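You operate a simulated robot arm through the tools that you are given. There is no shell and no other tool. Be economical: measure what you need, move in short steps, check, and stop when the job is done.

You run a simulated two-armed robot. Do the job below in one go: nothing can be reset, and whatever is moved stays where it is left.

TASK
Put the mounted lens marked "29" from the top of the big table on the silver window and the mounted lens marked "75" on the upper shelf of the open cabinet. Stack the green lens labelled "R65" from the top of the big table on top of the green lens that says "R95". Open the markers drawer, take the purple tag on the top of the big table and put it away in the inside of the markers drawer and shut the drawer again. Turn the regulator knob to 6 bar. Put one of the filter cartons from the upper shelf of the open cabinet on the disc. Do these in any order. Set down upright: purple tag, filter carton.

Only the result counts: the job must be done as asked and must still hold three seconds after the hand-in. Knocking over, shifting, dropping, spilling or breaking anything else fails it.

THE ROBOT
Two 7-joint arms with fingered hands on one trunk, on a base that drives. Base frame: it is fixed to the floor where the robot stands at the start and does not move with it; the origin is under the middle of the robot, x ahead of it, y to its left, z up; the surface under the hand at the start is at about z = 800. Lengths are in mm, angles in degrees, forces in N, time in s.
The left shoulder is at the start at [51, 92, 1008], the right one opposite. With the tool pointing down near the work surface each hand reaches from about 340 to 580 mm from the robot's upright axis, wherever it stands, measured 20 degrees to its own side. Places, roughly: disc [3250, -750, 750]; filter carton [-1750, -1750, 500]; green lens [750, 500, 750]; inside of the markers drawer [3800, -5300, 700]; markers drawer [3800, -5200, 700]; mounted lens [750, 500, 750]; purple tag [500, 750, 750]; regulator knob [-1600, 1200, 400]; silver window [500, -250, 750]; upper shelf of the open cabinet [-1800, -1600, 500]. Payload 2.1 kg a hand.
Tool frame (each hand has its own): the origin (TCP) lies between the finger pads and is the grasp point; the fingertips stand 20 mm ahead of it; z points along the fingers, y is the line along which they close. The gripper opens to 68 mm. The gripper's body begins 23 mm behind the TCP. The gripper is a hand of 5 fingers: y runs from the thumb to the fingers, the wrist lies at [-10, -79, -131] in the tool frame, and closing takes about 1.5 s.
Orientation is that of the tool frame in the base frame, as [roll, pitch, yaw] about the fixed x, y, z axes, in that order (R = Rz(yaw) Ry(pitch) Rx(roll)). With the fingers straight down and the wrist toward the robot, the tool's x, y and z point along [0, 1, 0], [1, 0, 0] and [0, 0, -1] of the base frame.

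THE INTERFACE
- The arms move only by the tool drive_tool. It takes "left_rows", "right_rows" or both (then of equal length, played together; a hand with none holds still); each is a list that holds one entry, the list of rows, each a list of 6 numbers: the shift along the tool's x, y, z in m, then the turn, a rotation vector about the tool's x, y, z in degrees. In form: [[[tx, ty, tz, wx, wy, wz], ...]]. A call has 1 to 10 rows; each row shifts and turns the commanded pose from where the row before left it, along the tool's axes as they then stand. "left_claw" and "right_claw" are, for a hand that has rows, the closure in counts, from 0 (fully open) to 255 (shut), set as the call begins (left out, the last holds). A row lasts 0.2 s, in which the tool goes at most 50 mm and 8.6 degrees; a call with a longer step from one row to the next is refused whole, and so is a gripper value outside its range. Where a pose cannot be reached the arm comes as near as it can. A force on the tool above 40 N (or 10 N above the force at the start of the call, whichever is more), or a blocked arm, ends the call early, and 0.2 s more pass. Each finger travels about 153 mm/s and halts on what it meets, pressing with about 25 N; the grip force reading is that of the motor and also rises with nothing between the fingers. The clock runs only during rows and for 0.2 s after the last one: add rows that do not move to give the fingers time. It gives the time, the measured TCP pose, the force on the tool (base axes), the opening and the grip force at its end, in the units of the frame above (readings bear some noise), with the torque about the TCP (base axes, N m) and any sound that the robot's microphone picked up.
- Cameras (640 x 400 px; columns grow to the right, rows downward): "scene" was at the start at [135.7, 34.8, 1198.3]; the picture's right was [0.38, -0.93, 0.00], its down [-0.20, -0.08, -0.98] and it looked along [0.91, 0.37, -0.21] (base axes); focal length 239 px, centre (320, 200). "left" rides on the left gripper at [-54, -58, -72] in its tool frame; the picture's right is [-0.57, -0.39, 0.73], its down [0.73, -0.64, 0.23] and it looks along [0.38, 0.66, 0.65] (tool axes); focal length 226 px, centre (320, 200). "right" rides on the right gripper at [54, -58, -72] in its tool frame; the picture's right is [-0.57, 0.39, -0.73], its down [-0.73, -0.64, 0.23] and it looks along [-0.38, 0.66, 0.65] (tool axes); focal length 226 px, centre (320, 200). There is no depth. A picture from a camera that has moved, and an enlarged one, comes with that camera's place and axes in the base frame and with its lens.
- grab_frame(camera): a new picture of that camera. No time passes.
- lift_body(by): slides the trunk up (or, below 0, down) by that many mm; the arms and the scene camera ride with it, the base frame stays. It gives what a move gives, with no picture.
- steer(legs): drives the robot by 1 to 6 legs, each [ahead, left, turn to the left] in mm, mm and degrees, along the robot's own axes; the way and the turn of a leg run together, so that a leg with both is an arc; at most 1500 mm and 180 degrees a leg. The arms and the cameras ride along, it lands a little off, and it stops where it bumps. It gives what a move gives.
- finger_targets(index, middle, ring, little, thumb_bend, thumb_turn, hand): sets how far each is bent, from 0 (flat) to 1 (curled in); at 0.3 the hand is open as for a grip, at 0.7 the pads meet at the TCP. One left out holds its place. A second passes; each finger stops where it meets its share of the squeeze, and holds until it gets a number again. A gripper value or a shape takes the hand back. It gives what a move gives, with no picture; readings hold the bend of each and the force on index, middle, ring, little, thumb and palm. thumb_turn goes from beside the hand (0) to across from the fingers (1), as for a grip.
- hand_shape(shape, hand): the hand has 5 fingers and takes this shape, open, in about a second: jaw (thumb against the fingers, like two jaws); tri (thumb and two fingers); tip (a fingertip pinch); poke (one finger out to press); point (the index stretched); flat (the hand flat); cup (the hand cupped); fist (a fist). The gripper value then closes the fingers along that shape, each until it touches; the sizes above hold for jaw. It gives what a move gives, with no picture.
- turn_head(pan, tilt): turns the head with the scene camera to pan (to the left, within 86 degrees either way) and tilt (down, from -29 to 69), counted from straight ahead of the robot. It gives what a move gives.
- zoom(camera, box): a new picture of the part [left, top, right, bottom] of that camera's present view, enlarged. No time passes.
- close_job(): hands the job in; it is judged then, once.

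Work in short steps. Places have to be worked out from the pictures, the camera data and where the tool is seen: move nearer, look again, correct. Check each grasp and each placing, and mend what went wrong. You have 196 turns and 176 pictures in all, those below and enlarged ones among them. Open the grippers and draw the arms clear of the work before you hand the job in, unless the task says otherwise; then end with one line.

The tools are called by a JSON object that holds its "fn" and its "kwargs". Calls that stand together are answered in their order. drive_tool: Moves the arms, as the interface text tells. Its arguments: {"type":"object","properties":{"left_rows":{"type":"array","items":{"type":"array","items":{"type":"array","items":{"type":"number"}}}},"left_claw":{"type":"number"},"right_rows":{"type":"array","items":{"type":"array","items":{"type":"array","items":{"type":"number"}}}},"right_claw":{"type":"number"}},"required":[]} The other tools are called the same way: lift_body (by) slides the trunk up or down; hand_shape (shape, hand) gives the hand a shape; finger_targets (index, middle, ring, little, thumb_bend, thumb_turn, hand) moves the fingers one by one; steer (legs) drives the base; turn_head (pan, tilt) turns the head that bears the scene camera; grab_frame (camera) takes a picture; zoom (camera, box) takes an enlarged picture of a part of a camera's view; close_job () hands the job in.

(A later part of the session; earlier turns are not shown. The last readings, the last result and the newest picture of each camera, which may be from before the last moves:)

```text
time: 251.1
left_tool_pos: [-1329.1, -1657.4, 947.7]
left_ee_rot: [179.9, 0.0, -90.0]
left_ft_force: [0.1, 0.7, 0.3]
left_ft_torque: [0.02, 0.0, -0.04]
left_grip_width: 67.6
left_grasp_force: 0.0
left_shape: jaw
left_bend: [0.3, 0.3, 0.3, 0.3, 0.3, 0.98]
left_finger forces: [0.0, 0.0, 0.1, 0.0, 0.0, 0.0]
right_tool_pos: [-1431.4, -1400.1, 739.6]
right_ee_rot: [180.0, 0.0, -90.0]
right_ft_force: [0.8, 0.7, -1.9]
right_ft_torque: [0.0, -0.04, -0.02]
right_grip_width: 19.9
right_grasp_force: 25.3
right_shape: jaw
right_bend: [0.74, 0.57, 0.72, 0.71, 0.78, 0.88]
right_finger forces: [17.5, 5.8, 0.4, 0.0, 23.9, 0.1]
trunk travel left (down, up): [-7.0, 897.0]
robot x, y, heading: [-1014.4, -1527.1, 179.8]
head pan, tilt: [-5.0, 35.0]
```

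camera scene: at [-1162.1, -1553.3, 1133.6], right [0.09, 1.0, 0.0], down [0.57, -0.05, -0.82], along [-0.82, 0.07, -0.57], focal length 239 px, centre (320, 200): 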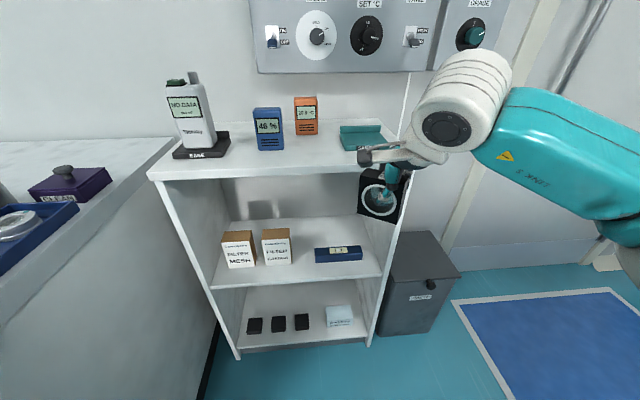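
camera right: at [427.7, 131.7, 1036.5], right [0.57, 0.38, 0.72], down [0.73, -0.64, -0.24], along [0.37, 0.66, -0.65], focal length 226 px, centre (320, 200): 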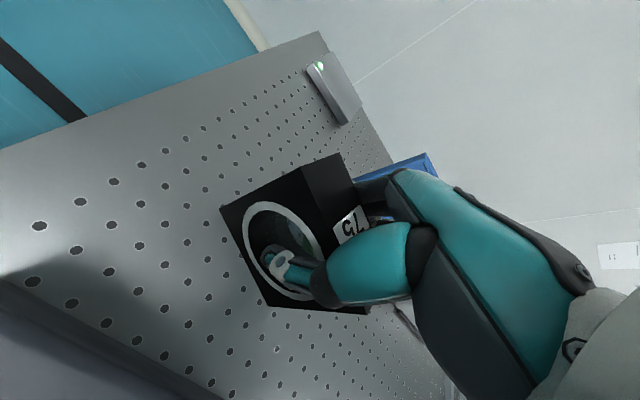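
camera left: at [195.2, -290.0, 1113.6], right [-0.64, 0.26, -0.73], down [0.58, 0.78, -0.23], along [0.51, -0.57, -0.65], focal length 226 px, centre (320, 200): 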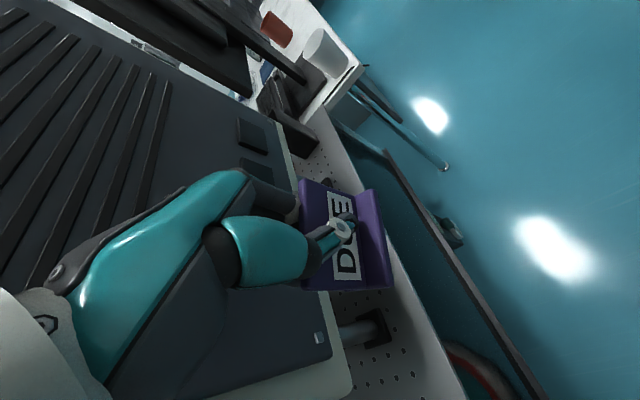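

Lowered without contact. Lower the right hand to z≈590 and shift it left.

{"fn": "drive_tool", "kwargs": {"right_rows": [[[0.02, 0, 0.03, 0, 0, 0], [0.025, 0, 0.03, 0, 0, 0], [0.025, 0, 0.03, 0, 0, 0], [0.025, 0, 0.03, 0, 0, 0], [0.025, 0, 0.03, 0, 0, 0], [0.02, 0, 0, 0, 0, 0], [0.02, 0, 0, 0, 0, 0], [0, 0, 0, 0, 0, 0]]]}}

{"fn": "steer", "kwargs": {"legs": [[185, 0, 0]]}}

{"fn": "turn_head", "kwargs": {"pan": 5, "tilt": 35}}

{"fn": "grab_frame", "kwargs": {"camera": "scene"}}

{"fn": "grab_frame", "kwargs": {"camera": "right"}}

```text
time: 252.9
left_tool_pos: [-1328.8, -1657.7, 949.4]
left_ee_rot: [-180.0, -0.1, -90.2]
left_ft_force: [-0.7, -0.5, 0.0]
left_ft_torque: [0.01, -0.03, 0.0]
left_grip_width: 67.3
left_grasp_force: 0.1
left_shape: jaw
left_bend: [0.3, 0.3, 0.3, 0.3, 0.3, 0.98]
left_finger forces: [0.1, 0.1, 0.0, 0.1, 0.1, 0.1]
right_tool_pos: [-1431.9, -1559.2, 589.5]
right_ee_rot: [-179.9, 0.1, -90.1]
right_ft_force: [-0.3, -0.9, -2.3]
right_ft_torque: [-0.01, 0.0, 0.03]
right_grip_width: 20.0
right_grasp_force: 24.8
right_shape: jaw
right_bend: [0.74, 0.57, 0.72, 0.71, 0.78, 0.88]
right_finger forces: [17.4, 5.8, 0.4, 0.1, 23.6, 0.0]
trunk travel left (down, up): [-7.0, 897.0]
robot x, y, heading: [-1012.2, -1528.4, 180.0]
head pan, tilt: [-5.0, 35.0]
```

```text
time: 254.4
left_tool_pos: [-1515.9, -1656.3, 948.3]
left_ee_rot: [180.0, -0.1, -90.2]
left_ft_force: [0.3, 0.0, -0.1]
left_ft_torque: [0.01, 0.02, -0.01]
left_grip_width: 67.7
left_grasp_force: 0.0
left_shape: jaw
left_bend: [0.3, 0.3, 0.3, 0.3, 0.3, 0.98]
left_finger forces: [0.1, 0.1, 0.1, 0.0, 0.1, 0.1]
right_tool_pos: [-1617.3, -1558.7, 590.7]
right_ee_rot: [179.9, 0.0, -90.0]
right_ft_force: [0.0, 0.4, -2.8]
right_ft_torque: [0.01, -0.06, 0.0]
right_grip_width: 20.1
right_grasp_force: 25.6
right_shape: jaw
right_bend: [0.74, 0.57, 0.72, 0.71, 0.78, 0.88]
right_finger forces: [17.3, 5.8, 0.4, 0.0, 23.5, 0.2]
trunk travel left (down, up): [-7.0, 897.0]
robot x, y, heading: [-1200.3, -1527.5, 179.9]
head pan, tilt: [-5.0, 35.0]
```

```text
time: 255.1
left_tool_pos: [-1515.6, -1657.2, 948.3]
left_ee_rot: [179.9, -0.1, -90.1]
left_ft_force: [-0.1, -0.2, -0.6]
left_ft_torque: [0.0, -0.01, -0.03]
left_grip_width: 67.9
left_grasp_force: 0.1
left_shape: jaw
left_bend: [0.3, 0.3, 0.3, 0.3, 0.3, 0.98]
left_finger forces: [0.0, 0.0, 0.1, 0.0, 0.1, 0.0]
right_tool_pos: [-1618.0, -1559.2, 590.0]
right_ee_rot: [-179.9, 0.2, -90.1]
right_ft_force: [-0.4, 0.1, -1.6]
right_ft_torque: [0.09, 0.0, -0.03]
right_grip_width: 20.1
right_grasp_force: 25.0
right_shape: jaw
right_bend: [0.74, 0.57, 0.72, 0.71, 0.78, 0.88]
right_finger forces: [17.3, 5.9, 0.5, 0.0, 23.4, 0.0]
trunk travel left (down, up): [-7.0, 897.0]
robot x, y, heading: [-1199.3, -1526.5, 180.0]
head pan, tilt: [5.0, 35.0]
```

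```text
49 pictures are left
camera scene: at [-1402.6, -1536.1, 913.0], right [-0.08, 1.0, 0.0], down [0.57, 0.05, -0.82], along [-0.82, -0.07, -0.57], focal length 239 px, centre (320, 200)
```

scene: 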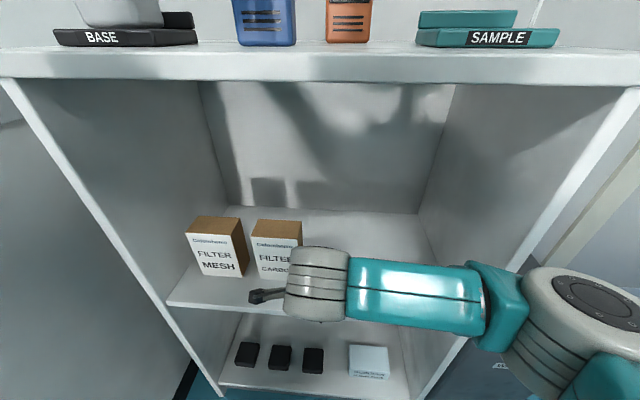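

```text
48 pictures are left
camera right: at [-1559.0, -1614.2, 662.1], right [-0.39, 0.57, 0.73], down [0.64, 0.73, -0.23], along [-0.66, 0.38, -0.65], focal length 226 px, centre (320, 200)
```

right: 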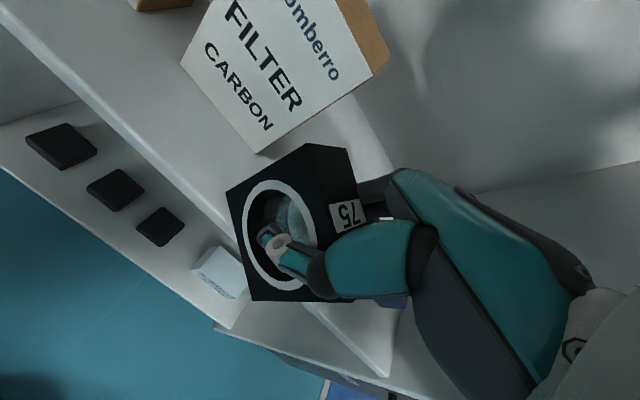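

Place at (-1678,-1562), just in front of the carton/box line. Move ahead 60 mm, down 45.

{"fn": "drive_tool", "kwargs": {"right_rows": [[[0.003, 0.02, 0, 0, 0, 0], [0, 0.02, 0, 0, 0, 0], [0, 0.02, 0, 0, 0, 0], [0, 0, 0.025, 0, 0, 0], [0, 0, 0.02, 0, 0, 0], [0, 0, 0, 0, 0, 0]]]}}

{"fn": "grab_frame", "kwargs": {"camera": "right"}}

```text
time: 256.5
left_tool_pos: [-1516.0, -1657.6, 949.7]
left_ee_rot: [179.9, -0.2, -90.0]
left_ft_force: [0.8, -0.5, -0.1]
left_ft_torque: [-0.02, 0.05, -0.01]
left_grip_width: 67.6
left_grasp_force: 0.0
left_shape: jaw
left_bend: [0.3, 0.3, 0.3, 0.3, 0.3, 0.98]
left_finger forces: [0.0, 0.0, 0.0, 0.0, 0.1, 0.0]
right_tool_pos: [-1678.1, -1562.6, 545.0]
right_ee_rot: [180.0, 0.0, -90.1]
right_ft_force: [0.6, 1.6, 0.7]
right_ft_torque: [0.0, 0.06, -0.01]
right_grip_width: 20.0
right_grasp_force: 24.5
right_shape: jaw
right_bend: [0.74, 0.57, 0.72, 0.71, 0.78, 0.88]
right_finger forces: [17.5, 5.9, 0.4, 0.0, 23.6, 0.0]
trunk travel left (down, up): [-7.0, 897.0]
robot x, y, heading: [-1201.5, -1524.1, 179.9]
head pan, tilt: [5.0, 35.0]
```

```text
47 pictures are left
camera right: at [-1619.6, -1617.1, 617.0], right [-0.39, 0.57, 0.73], down [0.64, 0.73, -0.23], along [-0.66, 0.38, -0.65], focal length 226 px, centre (320, 200)
```

right: 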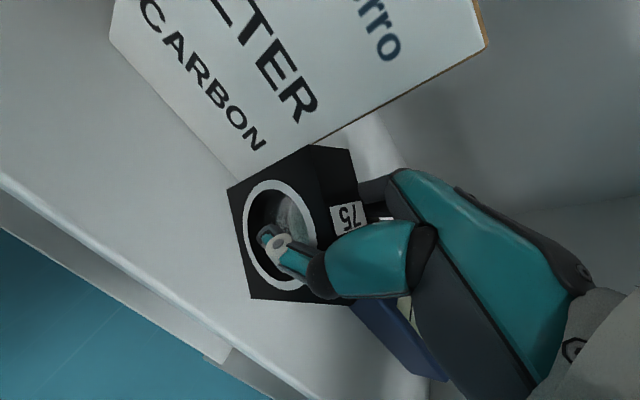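

{"fn": "drive_tool", "kwargs": {"right_rows": [[[-0.004, -0.004, 0, 0, 0, 0], [0, 0, 0.003, 0, 0, 0], [0, 0, 0, 0, 0, 0]]]}}

{"fn": "zoom", "kwargs": {"camera": "right", "box": [180, 120, 440, 340]}}

```text
time: 257.3
left_tool_pos: [-1515.7, -1656.1, 948.3]
left_ee_rot: [179.9, -0.1, -90.2]
left_ft_force: [0.0, -1.2, 0.2]
left_ft_torque: [-0.03, 0.01, -0.01]
left_grip_width: 67.6
left_grasp_force: 0.1
left_shape: jaw
left_bend: [0.3, 0.3, 0.3, 0.3, 0.3, 0.98]
left_finger forces: [0.1, 0.1, 0.0, 0.0, 0.0, 0.1]
right_tool_pos: [-1672.8, -1558.0, 543.3]
right_ee_rot: [179.9, 0.0, -89.9]
right_ft_force: [-0.4, -2.5, 12.0]
right_ft_torque: [-0.07, 0.12, 0.08]
right_grip_width: 20.4
right_grasp_force: 25.2
right_shape: jaw
right_bend: [0.74, 0.56, 0.72, 0.71, 0.78, 0.88]
right_finger forces: [16.6, 6.8, 0.5, 0.0, 25.0, 0.0]
trunk travel left (down, up): [-7.0, 897.0]
robot x, y, heading: [-1197.7, -1529.1, 179.9]
head pan, tilt: [5.0, 35.0]
```

```text
1.82 times, centred on (310, 230) of right
camera zoom: at [-1614.8, -1613.6, 615.4], right [-0.39, 0.57, 0.73], down [0.64, 0.73, -0.23], along [-0.66, 0.38, -0.65], focal length 411 px, centre (338, 146)
```

zoom: 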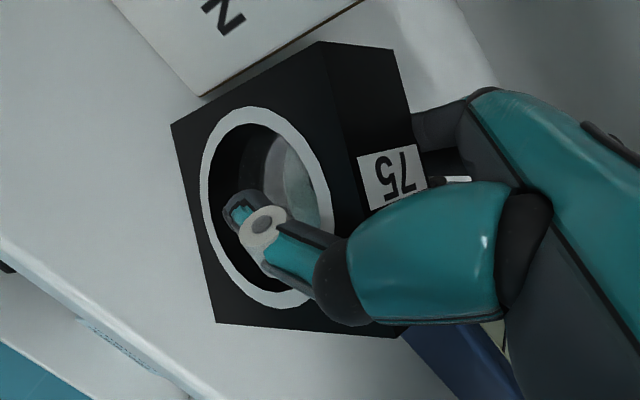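

Shelf contact (12 N). Press 3 mm to level the block, then ease and release.

{"fn": "drive_tool", "kwargs": {"right_rows": [[[0, 0, 0.002, 0, 0, 0], [0, 0, 0.0015, 0, 0, 0], [0, 0, 0, 0, 0, 0]]]}}

{"fn": "drive_tool", "kwargs": {"right_rows": [[[0, 0, 0, 0, 0, 0], [0, 0, 0, 0, 0, 0], [0, 0, 0, 0, 0, 0], [0, 0, 0, 0, 0, 0], [0, 0, 0, 0, 0, 0], [0, 0, 0, 0, 0, 0]]], "right_claw": 0}}

{"fn": "zoom", "kwargs": {"camera": "right", "box": [180, 120, 440, 340]}}

```text
time: 258.1
left_tool_pos: [-1514.4, -1657.3, 948.5]
left_ee_rot: [179.8, -0.1, -90.1]
left_ft_force: [1.1, -1.2, 0.1]
left_ft_torque: [0.02, 0.02, 0.0]
left_grip_width: 67.9
left_grasp_force: 0.1
left_shape: jaw
left_bend: [0.3, 0.3, 0.3, 0.3, 0.3, 0.98]
left_finger forces: [0.0, 0.1, 0.0, 0.1, 0.0, 0.0]
right_tool_pos: [-1674.5, -1558.5, 540.5]
right_ee_rot: [179.7, 0.1, -90.1]
right_ft_force: [-0.5, -2.4, 29.9]
right_ft_torque: [-0.22, 0.19, 0.13]
right_grip_width: 22.1
right_grasp_force: 24.8
right_shape: jaw
right_bend: [0.74, 0.56, 0.72, 0.71, 0.78, 0.87]
right_finger forces: [19.3, 7.0, 0.5, 0.1, 27.1, 0.0]
trunk travel left (down, up): [-7.0, 897.0]
robot x, y, heading: [-1199.6, -1529.5, 180.1]
head pan, tilt: [5.0, 35.0]
```

```text
time: 259.5
left_tool_pos: [-1515.2, -1656.2, 948.7]
left_ee_rot: [-179.9, -0.2, -90.2]
left_ft_force: [-0.1, 0.2, -0.1]
left_ft_torque: [0.02, 0.01, -0.04]
left_grip_width: 67.7
left_grasp_force: 0.0
left_shape: jaw
left_bend: [0.3, 0.3, 0.3, 0.3, 0.3, 0.98]
left_finger forces: [0.0, 0.0, 0.0, 0.1, 0.1, 0.0]
right_tool_pos: [-1673.8, -1558.6, 539.6]
right_ee_rot: [179.9, 0.0, -90.0]
right_ft_force: [0.4, -0.1, 0.3]
right_ft_torque: [0.01, 0.0, 0.0]
right_grip_width: 67.8
right_grasp_force: 0.0
right_shape: jaw
right_bend: [0.3, 0.3, 0.3, 0.3, 0.3, 0.98]
right_finger forces: [0.0, 0.0, 0.0, 0.0, 0.0, 0.0]
trunk travel left (down, up): [-7.0, 897.0]
robot x, y, heading: [-1202.9, -1528.8, 179.8]
head pan, tilt: [5.0, 35.0]
```

```text
1.82 times, centred on (310, 230) of right
camera zoom: at [-1615.2, -1613.2, 610.7], right [-0.39, 0.57, 0.73], down [0.64, 0.73, -0.23], along [-0.66, 0.38, -0.65], focal length 411 px, centre (338, 146)
```

zoom: 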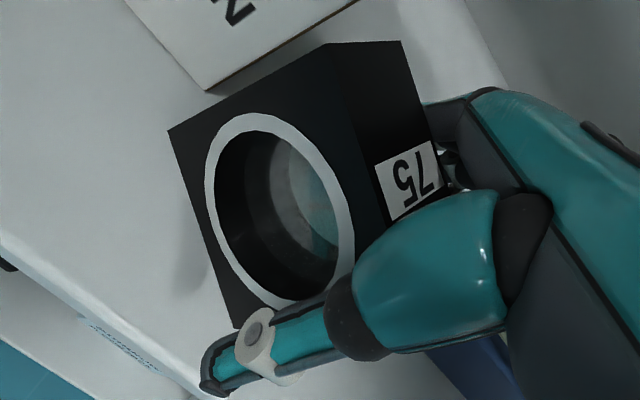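

Lens 75 stands on the upper shelf. Lift the hand clear above the cartons and slide the base left 80 mm for the carbon carton.

{"fn": "drive_tool", "kwargs": {"right_rows": [[[0, 0, -0.03, 0, 0, 0], [0, 0, -0.04, 0, 0, 0], [0, 0, -0.04, 0, 0, 0], [0, 0, -0.02, 0, 0, 0], [0, 0, 0, 0, 0, 0]]]}}

{"fn": "steer", "kwargs": {"legs": [[0, 82, 0]]}}

{"fn": "grab_frame", "kwargs": {"camera": "right"}}

{"fn": "grab_frame", "kwargs": {"camera": "scene"}}

```text
time: 260.7
left_tool_pos: [-1515.7, -1657.2, 949.3]
left_ee_rot: [-180.0, -0.1, -90.1]
left_ft_force: [-0.3, 0.5, 1.3]
left_ft_torque: [-0.04, 0.0, 0.0]
left_grip_width: 67.8
left_grasp_force: 0.1
left_shape: jaw
left_bend: [0.3, 0.3, 0.3, 0.3, 0.3, 0.98]
left_finger forces: [0.0, 0.0, 0.0, 0.1, 0.0, 0.0]
right_tool_pos: [-1673.5, -1559.4, 668.9]
right_ee_rot: [180.0, 0.0, -90.2]
right_ft_force: [0.3, 0.7, -0.4]
right_ft_torque: [0.01, 0.0, 0.03]
right_grip_width: 67.9
right_grasp_force: 0.1
right_shape: jaw
right_bend: [0.3, 0.3, 0.3, 0.3, 0.3, 0.98]
right_finger forces: [0.0, 0.0, 0.1, 0.0, 0.0, 0.0]
trunk travel left (down, up): [-7.0, 897.0]
robot x, y, heading: [-1200.1, -1529.8, 179.7]
head pan, tilt: [5.0, 35.0]
```

```text
time: 261.8
left_tool_pos: [-1515.4, -1738.7, 948.5]
left_ee_rot: [180.0, -0.1, -90.0]
left_ft_force: [0.1, 0.7, -0.2]
left_ft_torque: [0.0, 0.0, -0.01]
left_grip_width: 67.4
left_grasp_force: 0.1
left_shape: jaw
left_bend: [0.3, 0.3, 0.3, 0.3, 0.3, 0.98]
left_finger forces: [0.1, 0.0, 0.0, 0.0, 0.0, 0.0]
right_tool_pos: [-1673.3, -1641.3, 669.2]
right_ee_rot: [180.0, 0.1, -90.1]
right_ft_force: [-0.5, 0.9, 0.2]
right_ft_torque: [0.0, 0.02, -0.01]
right_grip_width: 67.9
right_grasp_force: 0.1
right_shape: jaw
right_bend: [0.3, 0.3, 0.3, 0.3, 0.3, 0.98]
right_finger forces: [0.0, 0.0, 0.0, 0.0, 0.0, 0.0]
trunk travel left (down, up): [-7.0, 897.0]
robot x, y, heading: [-1200.1, -1607.0, 180.0]
head pan, tilt: [5.0, 35.0]
```

```text
44 pictures are left
camera right: at [-1615.0, -1696.1, 740.7], right [-0.39, 0.57, 0.73], down [0.64, 0.73, -0.23], along [-0.66, 0.38, -0.65], focal length 226 px, centre (320, 200)
```

right: 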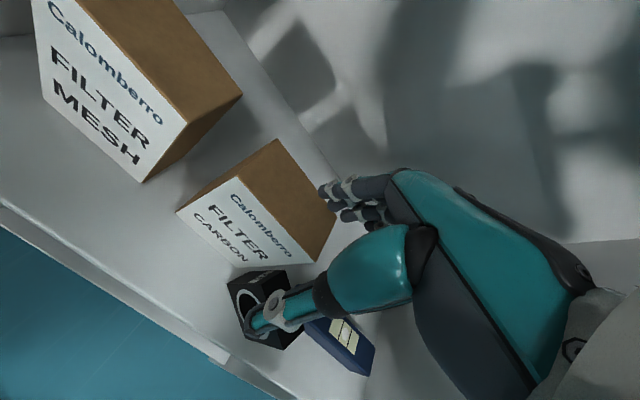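

```text
43 pictures are left
camera scene: at [-1402.6, -1618.6, 913.0], right [-0.09, 1.0, 0.0], down [0.57, 0.05, -0.82], along [-0.82, -0.07, -0.57], focal length 239 px, centre (320, 200)
```

scene: 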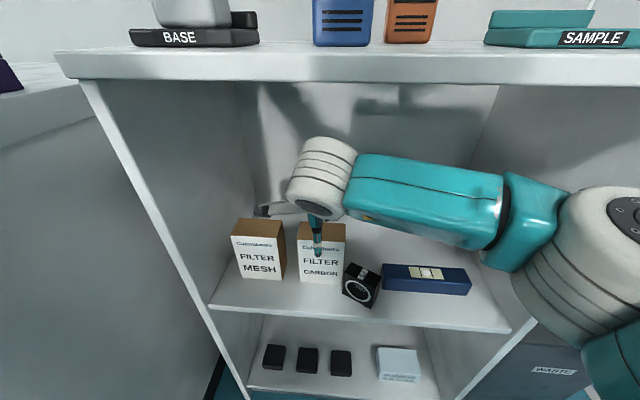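

Carbon carton top centre ≈(-1729,-1644). Move above it, lower till fingertips are just above, and inspect clearance.

{"fn": "drive_tool", "kwargs": {"right_rows": [[[0.002, 0.028, 0, 0, 0, 0], [0, 0.028, 0, 0, 0, 0], [0, 0, 0.03, 0, 0, 0], [0, 0, 0, 0, 0, 0]]]}}

{"fn": "zoom", "kwargs": {"camera": "scene", "box": [280, 190, 390, 310]}}

{"fn": "zoom", "kwargs": {"camera": "right", "box": [180, 120, 440, 340]}}

```text
time: 262.8
left_tool_pos: [-1515.6, -1739.5, 948.5]
left_ee_rot: [180.0, -0.1, -90.0]
left_ft_force: [0.2, -0.2, 0.2]
left_ft_torque: [0.02, -0.02, 0.05]
left_grip_width: 67.6
left_grasp_force: 0.1
left_shape: jaw
left_bend: [0.3, 0.3, 0.3, 0.3, 0.3, 0.98]
left_finger forces: [0.0, 0.0, 0.1, 0.0, 0.0, 0.1]
right_tool_pos: [-1728.8, -1642.6, 639.1]
right_ee_rot: [-180.0, -0.1, -90.1]
right_ft_force: [0.1, 0.7, -0.2]
right_ft_torque: [0.03, 0.0, -0.01]
right_grip_width: 67.9
right_grasp_force: 0.1
right_shape: jaw
right_bend: [0.3, 0.3, 0.3, 0.3, 0.3, 0.98]
right_finger forces: [0.0, 0.0, 0.0, 0.0, 0.0, 0.1]
trunk travel left (down, up): [-7.0, 897.0]
robot x, y, heading: [-1199.0, -1610.0, 179.9]
head pan, tilt: [5.0, 35.0]
```

```text
3.33 times, centred on (335, 250) of scene
camera zoom: at [-1402.6, -1618.6, 913.0], right [-0.09, 1.0, 0.0], down [0.57, 0.05, -0.82], along [-0.82, -0.07, -0.57], focal length 797 px, centre (270, 33)
```

zoom: 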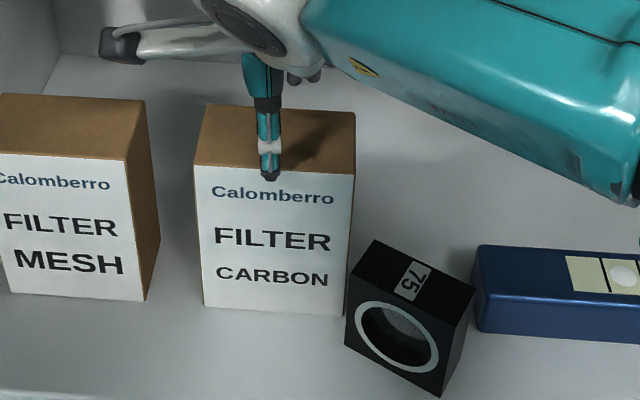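

```text
1.82 times, centred on (310, 230) of right
camera zoom: at [-1670.3, -1697.7, 710.3], right [-0.39, 0.57, 0.73], down [0.64, 0.73, -0.23], along [-0.66, 0.38, -0.65], focal length 411 px, centre (338, 146)
```

zoom: 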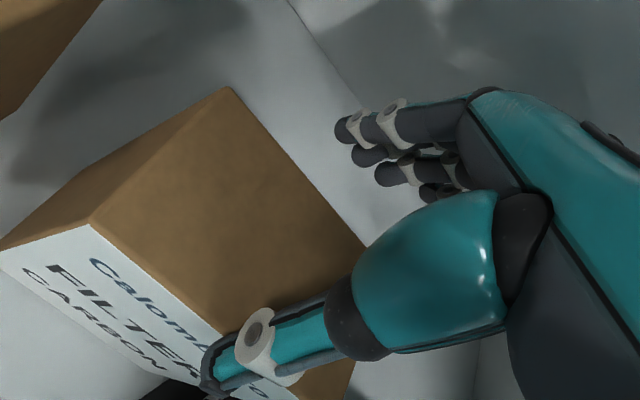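

Clearance looks ~10 mm on both sides. Shift 3 mm ahead and descend to TCP z≈588, watching force.

{"fn": "drive_tool", "kwargs": {"right_rows": [[[0, 0.003, 0, 0, 0, 0], [0, 0, 0.015, 0, 0, 0], [0, 0, 0.015, 0, 0, 0], [0, 0, 0.015, 0, 0, 0], [0, 0, 0.006, 0, 0, 0], [0, 0, 0, 0, 0, 0]]]}}

{"fn": "drive_tool", "kwargs": {"right_rows": [[[0, 0, 0, 0, 0, 0], [0, 0, 0, 0, 0, 0], [0, 0, 0, 0, 0, 0], [0, 0, 0, 0, 0, 0], [0, 0, 0, 0, 0, 0], [0, 0, 0, 0, 0, 0]]], "right_claw": 255}}

{"fn": "drive_tool", "kwargs": {"right_rows": [[[0, 0, -0.01, 0, 0, 0], [0, 0, -0.02, 0, 0, 0], [0, 0, 0, 0, 0, 0]]]}}

{"fn": "zoom", "kwargs": {"camera": "scene", "box": [260, 180, 420, 310]}}

```text
time: 263.9
left_tool_pos: [-1513.0, -1740.0, 948.9]
left_ee_rot: [179.8, -0.1, -90.0]
left_ft_force: [0.1, 0.2, 0.3]
left_ft_torque: [0.02, 0.03, 0.02]
left_grip_width: 67.6
left_grasp_force: 0.1
left_shape: jaw
left_bend: [0.3, 0.3, 0.3, 0.3, 0.3, 0.98]
left_finger forces: [0.0, 0.0, 0.0, 0.0, 0.0, 0.1]
right_tool_pos: [-1732.0, -1644.4, 600.0]
right_ee_rot: [179.3, -0.4, -90.0]
right_ft_force: [4.9, -0.2, 28.2]
right_ft_torque: [-0.06, -0.49, 0.04]
right_grip_width: 67.9
right_grasp_force: 0.2
right_shape: jaw
right_bend: [0.29, 0.3, 0.3, 0.29, 0.29, 0.97]
right_finger forces: [4.0, 0.1, 0.0, 2.4, 24.0, 0.0]
trunk travel left (down, up): [-7.0, 897.0]
robot x, y, heading: [-1200.5, -1608.8, 179.8]
head pan, tilt: [5.0, 35.0]
stopped in row 5 (right hand): the force on the tool passed its limit at 45 N (the readings are from after the stop); the commanded pose is now the measured one
```

```text
time: 264.7
left_tool_pos: [-1513.2, -1740.2, 949.1]
left_ee_rot: [180.0, -0.1, -90.0]
left_ft_force: [-0.6, 0.3, 0.4]
left_ft_torque: [-0.01, -0.01, 0.03]
left_grip_width: 67.6
left_grasp_force: 0.1
left_shape: jaw
left_bend: [0.3, 0.3, 0.3, 0.3, 0.3, 0.98]
left_finger forces: [0.0, 0.0, 0.1, 0.1, 0.0, 0.1]
right_tool_pos: [-1732.4, -1645.0, 600.5]
right_ee_rot: [179.2, -0.3, -90.0]
right_ft_force: [2.9, -0.3, 25.8]
right_ft_torque: [0.09, -0.35, 0.05]
right_grip_width: 41.3
right_grasp_force: 24.8
right_shape: jaw
right_bend: [0.29, 0.44, 0.39, 0.29, 0.64, 0.98]
right_finger forces: [17.1, 10.9, 3.3, 3.7, 47.4, 0.0]
trunk travel left (down, up): [-7.0, 897.0]
robot x, y, heading: [-1200.5, -1608.4, 179.8]
head pan, tilt: [5.0, 35.0]
stopped in row 3 (right hand): the force on the tool passed its limit at 40 N (the readings are from after the stop); the commanded pose is now the measured one
```

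```text
time: 265.5
left_tool_pos: [-1515.1, -1739.3, 949.0]
left_ee_rot: [-179.9, -0.1, -90.0]
left_ft_force: [0.1, 0.1, 0.2]
left_ft_torque: [0.01, 0.01, 0.0]
left_grip_width: 67.8
left_grasp_force: 0.0
left_shape: jaw
left_bend: [0.3, 0.3, 0.3, 0.3, 0.3, 0.98]
left_finger forces: [0.0, 0.1, 0.0, 0.0, 0.1, 0.0]
right_tool_pos: [-1733.4, -1645.2, 627.5]
right_ee_rot: [179.6, -0.3, -90.0]
right_ft_force: [0.4, 0.1, -2.1]
right_ft_torque: [0.01, 0.0, 0.0]
right_grip_width: 40.8
right_grasp_force: 25.2
right_shape: jaw
right_bend: [0.29, 0.44, 0.39, 0.32, 0.65, 0.97]
right_finger forces: [15.4, 10.2, 2.9, 2.6, 34.6, 0.0]
trunk travel left (down, up): [-7.0, 897.0]
robot x, y, heading: [-1200.7, -1611.1, 180.0]
head pan, tilt: [5.0, 35.0]
```

```text
3.08 times, centred on (340, 245) of scene
camera zoom: at [-1402.7, -1618.7, 912.9], right [-0.09, 1.0, 0.0], down [0.57, 0.05, -0.82], along [-0.82, -0.07, -0.57], focal length 736 px, centre (258, 62)
```

zoom: 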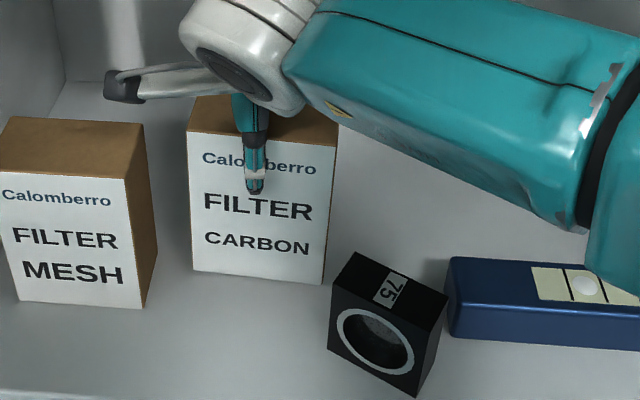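

Carton is gripped and lifted. Shift it 12 mm away from the lens, lift 20 mm more, and back the base straight out.

{"fn": "drive_tool", "kwargs": {"right_rows": [[[0.006, 0, -0.01, 0, 0, 0], [0.006, 0, -0.01, 0, 0, 0], [0, 0, 0, 0, 0, 0]]]}}

{"fn": "steer", "kwargs": {"legs": [[-350, 0, 0]]}}

{"fn": "turn_head", "kwargs": {"pan": 10, "tilt": 30}}

{"fn": "grab_frame", "kwargs": {"camera": "scene"}}

```text
time: 266.3
left_tool_pos: [-1515.6, -1740.3, 948.4]
left_ee_rot: [180.0, 0.0, -90.0]
left_ft_force: [0.0, -0.5, 0.6]
left_ft_torque: [0.06, 0.0, -0.02]
left_grip_width: 67.5
left_grasp_force: 0.0
left_shape: jaw
left_bend: [0.3, 0.3, 0.3, 0.3, 0.3, 0.98]
left_finger forces: [0.0, 0.0, 0.1, 0.0, 0.0, 0.0]
right_tool_pos: [-1732.7, -1656.5, 647.7]
right_ee_rot: [179.5, -0.3, -90.0]
right_ft_force: [-0.1, 0.4, -1.9]
right_ft_torque: [-0.02, -0.01, 0.03]
right_grip_width: 40.9
right_grasp_force: 25.0
right_shape: jaw
right_bend: [0.29, 0.44, 0.39, 0.32, 0.65, 0.97]
right_finger forces: [15.4, 10.3, 2.8, 2.6, 34.4, 0.0]
trunk travel left (down, up): [-7.0, 897.0]
robot x, y, heading: [-1199.4, -1609.4, 180.0]
head pan, tilt: [5.0, 35.0]
```

```text
time: 268.5
left_tool_pos: [-1165.7, -1741.0, 949.0]
left_ee_rot: [-179.9, -0.1, -90.0]
left_ft_force: [-0.1, 0.4, -0.1]
left_ft_torque: [0.01, 0.02, 0.01]
left_grip_width: 67.9
left_grasp_force: 0.0
left_shape: jaw
left_bend: [0.3, 0.3, 0.3, 0.3, 0.3, 0.98]
left_finger forces: [0.0, 0.1, 0.0, 0.0, 0.0, 0.1]
right_tool_pos: [-1383.6, -1656.0, 648.3]
right_ee_rot: [179.4, -0.3, -90.1]
right_ft_force: [1.0, -0.4, -1.5]
right_ft_torque: [0.02, -0.01, 0.01]
right_grip_width: 40.9
right_grasp_force: 24.7
right_shape: jaw
right_bend: [0.29, 0.44, 0.39, 0.32, 0.65, 0.97]
right_finger forces: [15.3, 10.3, 3.0, 2.7, 34.3, 0.1]
trunk travel left (down, up): [-7.0, 897.0]
robot x, y, heading: [-852.0, -1609.5, -179.9]
head pan, tilt: [5.0, 35.0]
```

```text
time: 269.2
left_tool_pos: [-1166.2, -1740.2, 947.7]
left_ee_rot: [-180.0, -0.1, -90.0]
left_ft_force: [0.0, -0.1, -0.5]
left_ft_torque: [-0.02, 0.0, -0.01]
left_grip_width: 67.6
left_grasp_force: 0.1
left_shape: jaw
left_bend: [0.3, 0.3, 0.3, 0.3, 0.3, 0.98]
left_finger forces: [0.0, 0.0, 0.0, 0.0, 0.0, 0.1]
right_tool_pos: [-1384.9, -1657.0, 646.0]
right_ee_rot: [179.5, -0.3, -89.9]
right_ft_force: [-0.5, -0.6, -0.9]
right_ft_torque: [-0.01, 0.02, 0.03]
right_grip_width: 40.6
right_grasp_force: 24.5
right_shape: jaw
right_bend: [0.29, 0.44, 0.39, 0.32, 0.65, 0.97]
right_finger forces: [15.5, 10.3, 2.9, 2.6, 34.4, 0.0]
trunk travel left (down, up): [-7.0, 897.0]
robot x, y, heading: [-847.6, -1610.7, -179.9]
head pan, tilt: [10.0, 30.0]
```

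```text
39 pictures are left
camera scene: at [-1054.7, -1627.1, 920.7], right [-0.17, 0.98, 0.0], down [0.49, 0.09, -0.87], along [-0.85, -0.15, -0.5], focal length 239 px, centre (320, 200)
```

scene: 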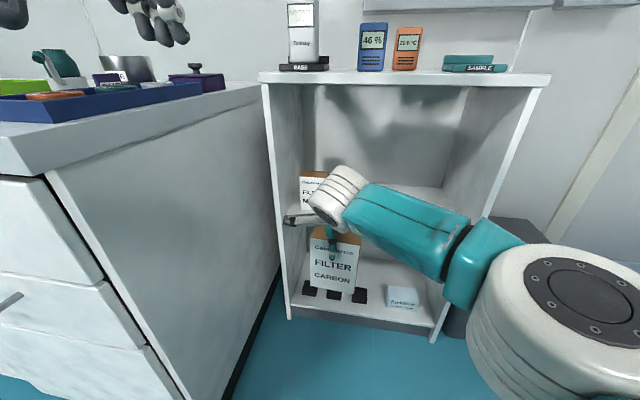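

Carton is out safely. Now retrieve the tag from the counter (≈[-1460,-2090]): pull the right hand in to the right, raise the trunk, and drive in front of the counter.

{"fn": "drive_tool", "kwargs": {"right_rows": [[[-0.04, -0.03, 0, 0, 0, 0], [-0.04, -0.03, 0, 0, 0, 0], [-0.04, -0.03, 0, 0, 0, 0], [-0.04, -0.03, -0.01, 0, 0, 0], [-0.04, -0.03, -0.01, 0, 0, 0], [0, 0, 0, 0, 0, 0]]]}}

{"fn": "lift_body", "kwargs": {"by": 330}}

{"fn": "steer", "kwargs": {"legs": [[130, 330, 0]]}}

{"fn": "turn_head", "kwargs": {"pan": 20, "tilt": 40}}

{"fn": "grab_frame", "kwargs": {"camera": "scene"}}

```text
refused: row 4 steps farther than a row can; nothing moved
```

```text
time: 272.4
left_tool_pos: [-1166.1, -1739.0, 1278.1]
left_ee_rot: [-180.0, -0.2, -90.0]
left_ft_force: [-0.5, 0.1, 0.0]
left_ft_torque: [0.0, 0.02, -0.01]
left_grip_width: 67.9
left_grasp_force: 0.1
left_shape: jaw
left_bend: [0.3, 0.3, 0.3, 0.3, 0.3, 0.98]
left_finger forces: [0.0, 0.1, 0.1, 0.0, 0.1, 0.1]
right_tool_pos: [-1360.6, -1657.2, 1053.4]
right_ee_rot: [170.2, -0.3, -90.0]
right_ft_force: [0.3, 0.8, -1.8]
right_ft_torque: [0.01, 0.0, 0.0]
right_grip_width: 40.7
right_grasp_force: 24.9
right_shape: jaw
right_bend: [0.29, 0.44, 0.39, 0.32, 0.65, 0.97]
right_finger forces: [15.1, 10.2, 2.8, 2.6, 33.6, 0.1]
trunk travel left (down, up): [-337.0, 567.0]
robot x, y, heading: [-854.7, -1610.3, -179.9]
head pan, tilt: [10.0, 30.0]
```

```text
time: 274.7
left_tool_pos: [-1294.9, -2071.4, 1278.1]
left_ee_rot: [-179.9, -0.2, -89.8]
left_ft_force: [0.1, 0.3, 0.5]
left_ft_torque: [0.0, -0.02, 0.01]
left_grip_width: 67.9
left_grasp_force: 0.1
left_shape: jaw
left_bend: [0.3, 0.3, 0.3, 0.3, 0.3, 0.98]
left_finger forces: [0.0, 0.0, 0.1, 0.1, 0.0, 0.0]
right_tool_pos: [-1491.1, -1987.7, 1054.6]
right_ee_rot: [170.3, -0.4, -89.9]
right_ft_force: [-0.3, 0.0, -1.4]
right_ft_torque: [-0.01, 0.0, 0.0]
right_grip_width: 41.1
right_grasp_force: 25.0
right_shape: jaw
right_bend: [0.29, 0.44, 0.39, 0.32, 0.65, 0.97]
right_finger forces: [15.0, 10.2, 2.9, 2.6, 33.5, 0.0]
trunk travel left (down, up): [-337.0, 567.0]
robot x, y, heading: [-979.1, -1941.8, -180.1]
head pan, tilt: [10.0, 30.0]
```

```text
time: 275.4
left_tool_pos: [-1296.5, -2070.3, 1278.9]
left_ee_rot: [-180.0, -0.1, -89.9]
left_ft_force: [-0.2, 0.0, -0.6]
left_ft_torque: [0.01, 0.01, -0.03]
left_grip_width: 67.7
left_grasp_force: 0.1
left_shape: jaw
left_bend: [0.3, 0.3, 0.3, 0.3, 0.3, 0.98]
left_finger forces: [0.0, 0.1, 0.1, 0.0, 0.0, 0.1]
right_tool_pos: [-1490.9, -1987.3, 1055.5]
right_ee_rot: [170.3, -0.3, -89.9]
right_ft_force: [0.4, -0.1, -0.7]
right_ft_torque: [0.0, -0.01, 0.04]
right_grip_width: 40.7
right_grasp_force: 25.1
right_shape: jaw
right_bend: [0.29, 0.44, 0.39, 0.32, 0.65, 0.97]
right_finger forces: [15.1, 10.2, 2.8, 2.6, 33.6, 0.1]
trunk travel left (down, up): [-337.0, 567.0]
robot x, y, heading: [-981.6, -1944.8, -179.6]
head pan, tilt: [20.0, 40.0]
```

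```text
38 pictures are left
camera scene: at [-1101.0, -1970.8, 1242.3], right [-0.34, 0.94, 0.0], down [0.6, 0.22, -0.77], along [-0.72, -0.26, -0.64], focal length 239 px, centre (320, 200)
```

scene: 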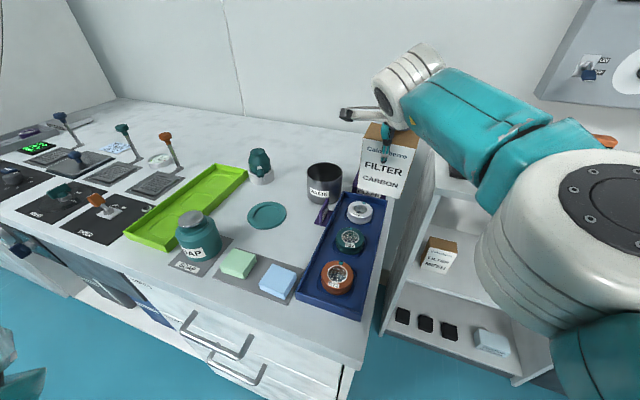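

Carton is safely above the tray. Move the right hand away to the right and level it, then zoom on the tag.

{"fn": "drive_tool", "kwargs": {"right_rows": [[[-0.035, -0.02, 0, 3.3, 0, 0], [-0.035, -0.02, 0, 3.3, 0, 0], [-0.035, -0.02, 0, 3.1, 0, 0], [-0.035, -0.02, 0, 0, 0, 0], [-0.035, -0.02, 0, 0, 0, 0], [-0.03, -0.01, 0, 0, 0, 0], [0, 0, 0, 0, 0, 0]]]}}

{"fn": "zoom", "kwargs": {"camera": "scene", "box": [280, 150, 400, 250]}}

```text
time: 277.1
left_tool_pos: [-1294.9, -2070.4, 1277.6]
left_ee_rot: [180.0, -0.1, -89.9]
left_ft_force: [0.8, -0.6, 0.1]
left_ft_torque: [0.01, 0.02, 0.02]
left_grip_width: 67.5
left_grasp_force: 0.1
left_shape: jaw
left_bend: [0.3, 0.3, 0.3, 0.3, 0.3, 0.98]
left_finger forces: [0.0, 0.0, 0.0, 0.1, 0.0, 0.0]
right_tool_pos: [-1383.4, -1781.7, 1045.9]
right_ee_rot: [180.0, -0.3, -89.8]
right_ft_force: [0.0, -0.2, -1.7]
right_ft_torque: [0.02, 0.0, -0.01]
right_grip_width: 40.5
right_grasp_force: 25.2
right_shape: jaw
right_bend: [0.29, 0.45, 0.4, 0.34, 0.65, 0.96]
right_finger forces: [13.9, 9.9, 2.8, 2.7, 30.2, 0.1]
trunk travel left (down, up): [-337.0, 567.0]
robot x, y, heading: [-979.6, -1944.1, -180.0]
head pan, tilt: [20.0, 40.0]
```

```text
4.00 times, centred on (340, 200) of scene
camera zoom: at [-1100.9, -1970.6, 1242.3], right [-0.34, 0.94, 0.0], down [0.6, 0.22, -0.77], along [-0.72, -0.26, -0.64], focal length 957 px, centre (240, 200)
```

zoom: 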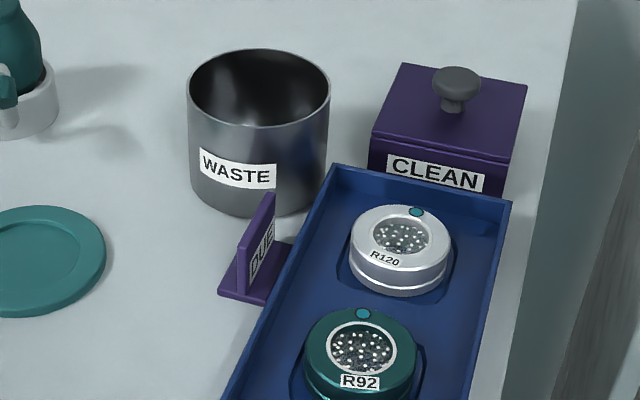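

Tag stands upright at ≈(-1463,-2091), plate along x, next to the tray. I approach at heading 135 so the left hand can pinch across the plate.

{"fn": "steer", "kwargs": {"legs": [[102, 324, 0], [0, 0, -45]]}}

{"fn": "drive_tool", "kwargs": {"left_rows": [[[0, 0, 0.03, 0, 0, 7.5], [0, 0, 0.03, 0, 0, 7.5], [0, 0, 0.03, 0, 0, 7.5], [0, 0, 0.03, 0, 0, 7.5], [0, 0, 0.03, 0, 0, 7.5], [0, 0, 0.03, 0, 0, 7.5], [0, 0, 0.03, 0, 0, 0], [0, 0, 0.03, 0, 0, 0], [0, 0, 0, 0, 0, 0]]]}}

{"fn": "grab_frame", "kwargs": {"camera": "left"}}

```text
time: 279.1
left_tool_pos: [-1354.8, -2241.8, 1279.5]
left_ee_rot: [-180.0, -0.2, -98.5]
left_ft_force: [0.1, 0.0, 0.0]
left_ft_torque: [0.01, 0.0, 0.01]
left_grip_width: 67.4
left_grasp_force: 0.0
left_shape: jaw
left_bend: [0.3, 0.3, 0.3, 0.3, 0.3, 0.98]
left_finger forces: [0.0, 0.1, 0.0, 0.0, 0.0, 0.0]
right_tool_pos: [-1397.3, -1943.3, 1047.7]
right_ee_rot: [-179.9, -0.3, -98.5]
right_ft_force: [0.4, 0.1, -1.6]
right_ft_torque: [-0.04, -0.01, 0.02]
right_grip_width: 40.7
right_grasp_force: 24.8
right_shape: jaw
right_bend: [0.29, 0.45, 0.41, 0.35, 0.65, 0.96]
right_finger forces: [14.1, 9.9, 3.0, 3.0, 30.5, 0.0]
trunk travel left (down, up): [-337.0, 567.0]
robot x, y, heading: [-1022.6, -2159.3, 171.5]
head pan, tilt: [20.0, 40.0]
stopped in leg 1: the robot was blocked; the commanded pose is now the measured one
```

```text
time: 281.1
left_tool_pos: [-1354.5, -2242.8, 1038.5]
left_ee_rot: [-179.9, 0.0, -143.5]
left_ft_force: [-0.7, -0.2, 0.4]
left_ft_torque: [0.01, -0.02, -0.01]
left_grip_width: 67.9
left_grasp_force: 0.2
left_shape: jaw
left_bend: [0.3, 0.3, 0.3, 0.3, 0.3, 0.98]
left_finger forces: [0.0, 0.1, 0.1, 0.0, 0.0, 0.1]
right_tool_pos: [-1395.7, -1945.1, 1046.9]
right_ee_rot: [-180.0, -0.4, -98.4]
right_ft_force: [-0.6, 0.6, -1.3]
right_ft_torque: [-0.04, -0.01, 0.01]
right_grip_width: 40.3
right_grasp_force: 25.2
right_shape: jaw
right_bend: [0.29, 0.45, 0.41, 0.35, 0.65, 0.96]
right_finger forces: [14.1, 9.9, 2.9, 3.0, 30.2, 0.1]
trunk travel left (down, up): [-337.0, 567.0]
robot x, y, heading: [-1023.1, -2157.2, 171.5]
head pan, tilt: [20.0, 40.0]
```

```text
36 pictures are left
camera left: at [-1276.3, -2257.1, 1110.5], right [0.68, 0.02, -0.73], down [-0.21, -0.95, -0.23], along [-0.7, 0.31, -0.65], focal length 226 px, centre (320, 200)
```

left: 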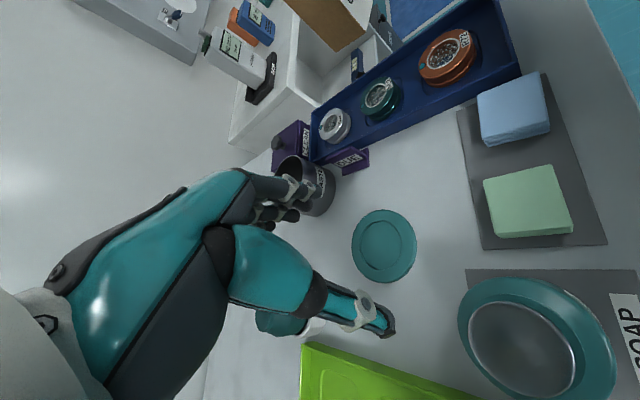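

Blocked by something at front-left, but position suffices: turning right ~36° in place puts the tag within left-hand reach with the right roll.

{"fn": "steer", "kwargs": {"legs": [[-25, 0, 0], [0, 0, -36.5]]}}

{"fn": "grab_frame", "kwargs": {"camera": "left"}}

```text
time: 283.6
left_tool_pos: [-1313.7, -2034.8, 1038.8]
left_ee_rot: [-180.0, -0.1, -179.7]
left_ft_force: [-0.2, 0.8, -1.5]
left_ft_torque: [-0.02, -0.03, 0.01]
left_grip_width: 67.9
left_grasp_force: 0.1
left_shape: jaw
left_bend: [0.3, 0.3, 0.3, 0.3, 0.3, 0.98]
left_finger forces: [0.0, 0.1, 0.0, 0.0, 0.0, 0.0]
right_tool_pos: [-1171.4, -1769.2, 1047.3]
right_ee_rot: [-180.0, -0.2, -134.7]
right_ft_force: [0.1, -1.5, -1.5]
right_ft_torque: [0.02, 0.0, -0.01]
right_grip_width: 40.3
right_grasp_force: 24.9
right_shape: jaw
right_bend: [0.29, 0.45, 0.41, 0.35, 0.65, 0.96]
right_finger forces: [14.0, 9.8, 3.0, 2.9, 30.1, 0.0]
trunk travel left (down, up): [-337.0, 567.0]
robot x, y, heading: [-999.3, -2163.3, 135.1]
head pan, tilt: [20.0, 40.0]
```

```text
35 pictures are left
camera left: at [-1259.2, -2092.7, 1110.8], right [0.57, -0.39, -0.73], down [-0.73, -0.64, -0.23], along [-0.38, 0.66, -0.65], focal length 226 px, centre (320, 200)
```

left: 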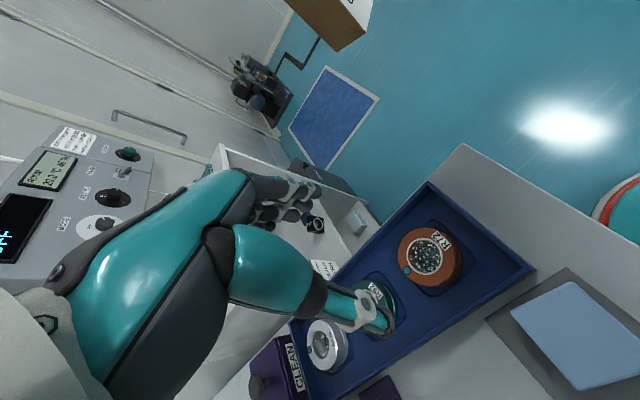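

Move the left hand by arm toward above the tag (149 mm in tool x, -56 in y).

{"fn": "drive_tool", "kwargs": {"left_rows": [[[0.037, -0.014, 0, 0, 0, 0], [0.037, -0.014, 0, 0, 0, 0], [0.037, -0.014, 0, 0, 0, 0], [0.038, -0.014, 0, 0, 0, 0], [0, 0, 0, 0, 0, 0]]]}}

```text
time: 284.8
left_tool_pos: [-1462.7, -2090.0, 1038.9]
left_ee_rot: [-179.9, -0.1, -179.8]
left_ft_force: [1.3, -0.4, 0.8]
left_ft_torque: [-0.01, -0.04, -0.02]
left_grip_width: 67.6
left_grasp_force: 0.0
left_shape: jaw
left_bend: [0.3, 0.3, 0.3, 0.3, 0.3, 0.98]
left_finger forces: [0.0, 0.0, 0.0, 0.1, 0.1, 0.1]
right_tool_pos: [-1171.2, -1768.8, 1047.8]
right_ee_rot: [-180.0, -0.3, -134.6]
right_ft_force: [0.6, -0.2, -1.3]
right_ft_torque: [0.03, 0.0, 0.04]
right_grip_width: 40.5
right_grasp_force: 24.5
right_shape: jaw
right_bend: [0.29, 0.45, 0.41, 0.35, 0.65, 0.96]
right_finger forces: [14.1, 9.8, 2.9, 2.9, 30.2, 0.1]
trunk travel left (down, up): [-337.0, 567.0]
robot x, y, heading: [-1001.6, -2164.9, 135.6]
head pan, tilt: [20.0, 40.0]
```

Reached. View the tag from the left camera and the scene camera.

{"fn": "grab_frame", "kwargs": {"camera": "left"}}

{"fn": "turn_head", "kwargs": {"pan": 40, "tilt": 40}}

{"fn": "grab_frame", "kwargs": {"camera": "scene"}}

```text
34 pictures are left
camera left: at [-1408.4, -2149.7, 1110.7], right [0.57, -0.39, -0.73], down [-0.73, -0.64, -0.23], along [-0.38, 0.66, -0.65], focal length 226 px, centre (320, 200)
```

left: 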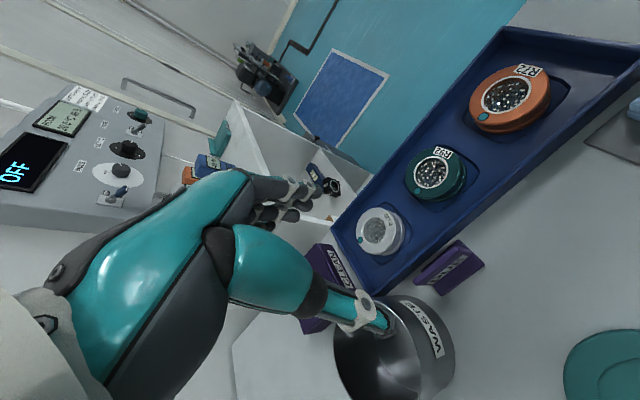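

```text
time: 285.6
left_tool_pos: [-1462.0, -2091.0, 1037.8]
left_ee_rot: [-179.8, -0.1, -179.8]
left_ft_force: [0.1, -0.1, 0.4]
left_ft_torque: [-0.01, 0.0, 0.01]
left_grip_width: 67.7
left_grasp_force: 0.1
left_shape: jaw
left_bend: [0.3, 0.3, 0.3, 0.3, 0.3, 0.98]
left_finger forces: [0.0, 0.0, 0.0, 0.1, 0.0, 0.0]
right_tool_pos: [-1171.5, -1767.7, 1046.9]
right_ee_rot: [-180.0, -0.3, -134.7]
right_ft_force: [-0.9, 0.7, -1.5]
right_ft_torque: [-0.03, 0.0, 0.0]
right_grip_width: 39.9
right_grasp_force: 25.0
right_shape: jaw
right_bend: [0.29, 0.45, 0.41, 0.35, 0.65, 0.96]
right_finger forces: [14.1, 9.8, 3.0, 2.8, 30.2, 0.0]
trunk travel left (down, up): [-337.0, 567.0]
robot x, y, heading: [-998.0, -2167.3, 135.0]
head pan, tilt: [40.0, 40.0]
```

```text
33 pictures are left
camera scene: at [-1113.2, -2131.0, 1242.3], right [0.08, 1.0, 0.0], down [0.64, -0.05, -0.77], along [-0.76, 0.06, -0.64], focal length 239 px, centre (320, 200)
```

scene: 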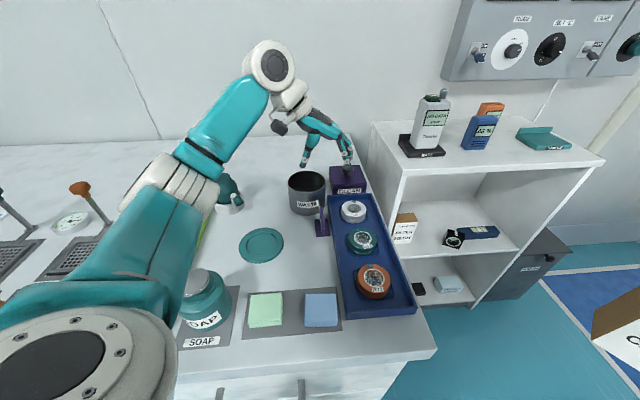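

Tag plate ≈ y -2096. To avoid tray and cup, half-close the hand (width ~20) and aim at x=-1445, y=-2096; go down to z≈960 and look.

{"fn": "drive_tool", "kwargs": {"left_rows": [[[-0.017, -0.005, 0, 0, 0, 0], [0, 0, 0, 0, 0, 0], [0, 0, 0, 0, 0, 0], [0, 0, 0.03, 0, 0, 0], [0, 0, 0.03, 0, 0, 0], [0, 0, 0.015, 0, 0, 0], [0, 0, 0, 0, 0, 0]]], "left_claw": 180}}

{"fn": "grab_frame", "kwargs": {"camera": "left"}}

{"fn": "zoom", "kwargs": {"camera": "scene", "box": [270, 140, 380, 250]}}

```text
time: 287.2
left_tool_pos: [-1445.9, -2095.9, 965.1]
left_ee_rot: [-179.9, -0.1, -179.8]
left_ft_force: [0.1, -0.4, 0.8]
left_ft_torque: [0.0, -0.01, 0.0]
left_grip_width: 20.5
left_grasp_force: 0.1
left_shape: jaw
left_bend: [0.74, 0.54, 0.51, 0.48, 0.74, 1.0]
left_finger forces: [0.0, 0.1, 0.0, 0.1, 0.0, 0.0]
right_tool_pos: [-1170.9, -1769.6, 1047.5]
right_ee_rot: [180.0, -0.3, -134.7]
right_ft_force: [0.1, -0.7, -1.5]
right_ft_torque: [0.0, 0.02, -0.05]
right_grip_width: 40.2
right_grasp_force: 24.6
right_shape: jaw
right_bend: [0.29, 0.45, 0.41, 0.35, 0.65, 0.96]
right_finger forces: [14.0, 9.8, 2.9, 2.9, 30.2, 0.1]
trunk travel left (down, up): [-337.0, 567.0]
robot x, y, heading: [-999.0, -2161.0, 135.1]
head pan, tilt: [40.0, 40.0]
```

```text
32 pictures are left
camera left: at [-1391.1, -2154.3, 1035.9], right [0.57, -0.39, -0.73], down [-0.73, -0.64, -0.23], along [-0.38, 0.66, -0.65], focal length 226 px, centre (320, 200)
```

left: 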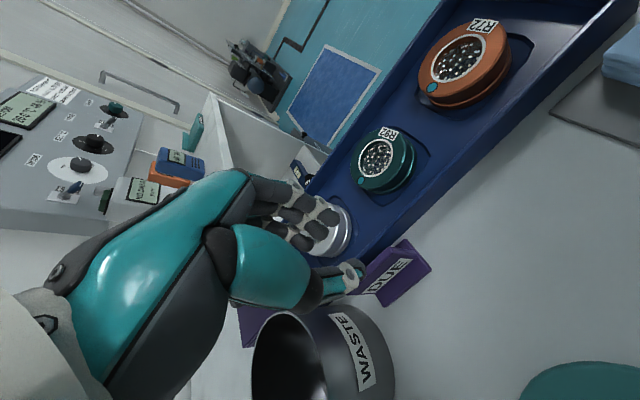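

```text
3.64 times, centred on (325, 195) of scene
camera zoom: at [-1113.2, -2131.1, 1242.3], right [0.08, 1.0, 0.0], down [0.64, -0.05, -0.77], along [-0.76, 0.06, -0.64], focal length 870 px, centre (302, 218)
```

zoom: 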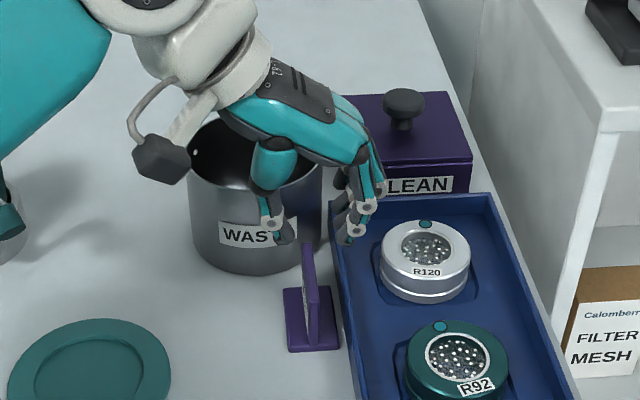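

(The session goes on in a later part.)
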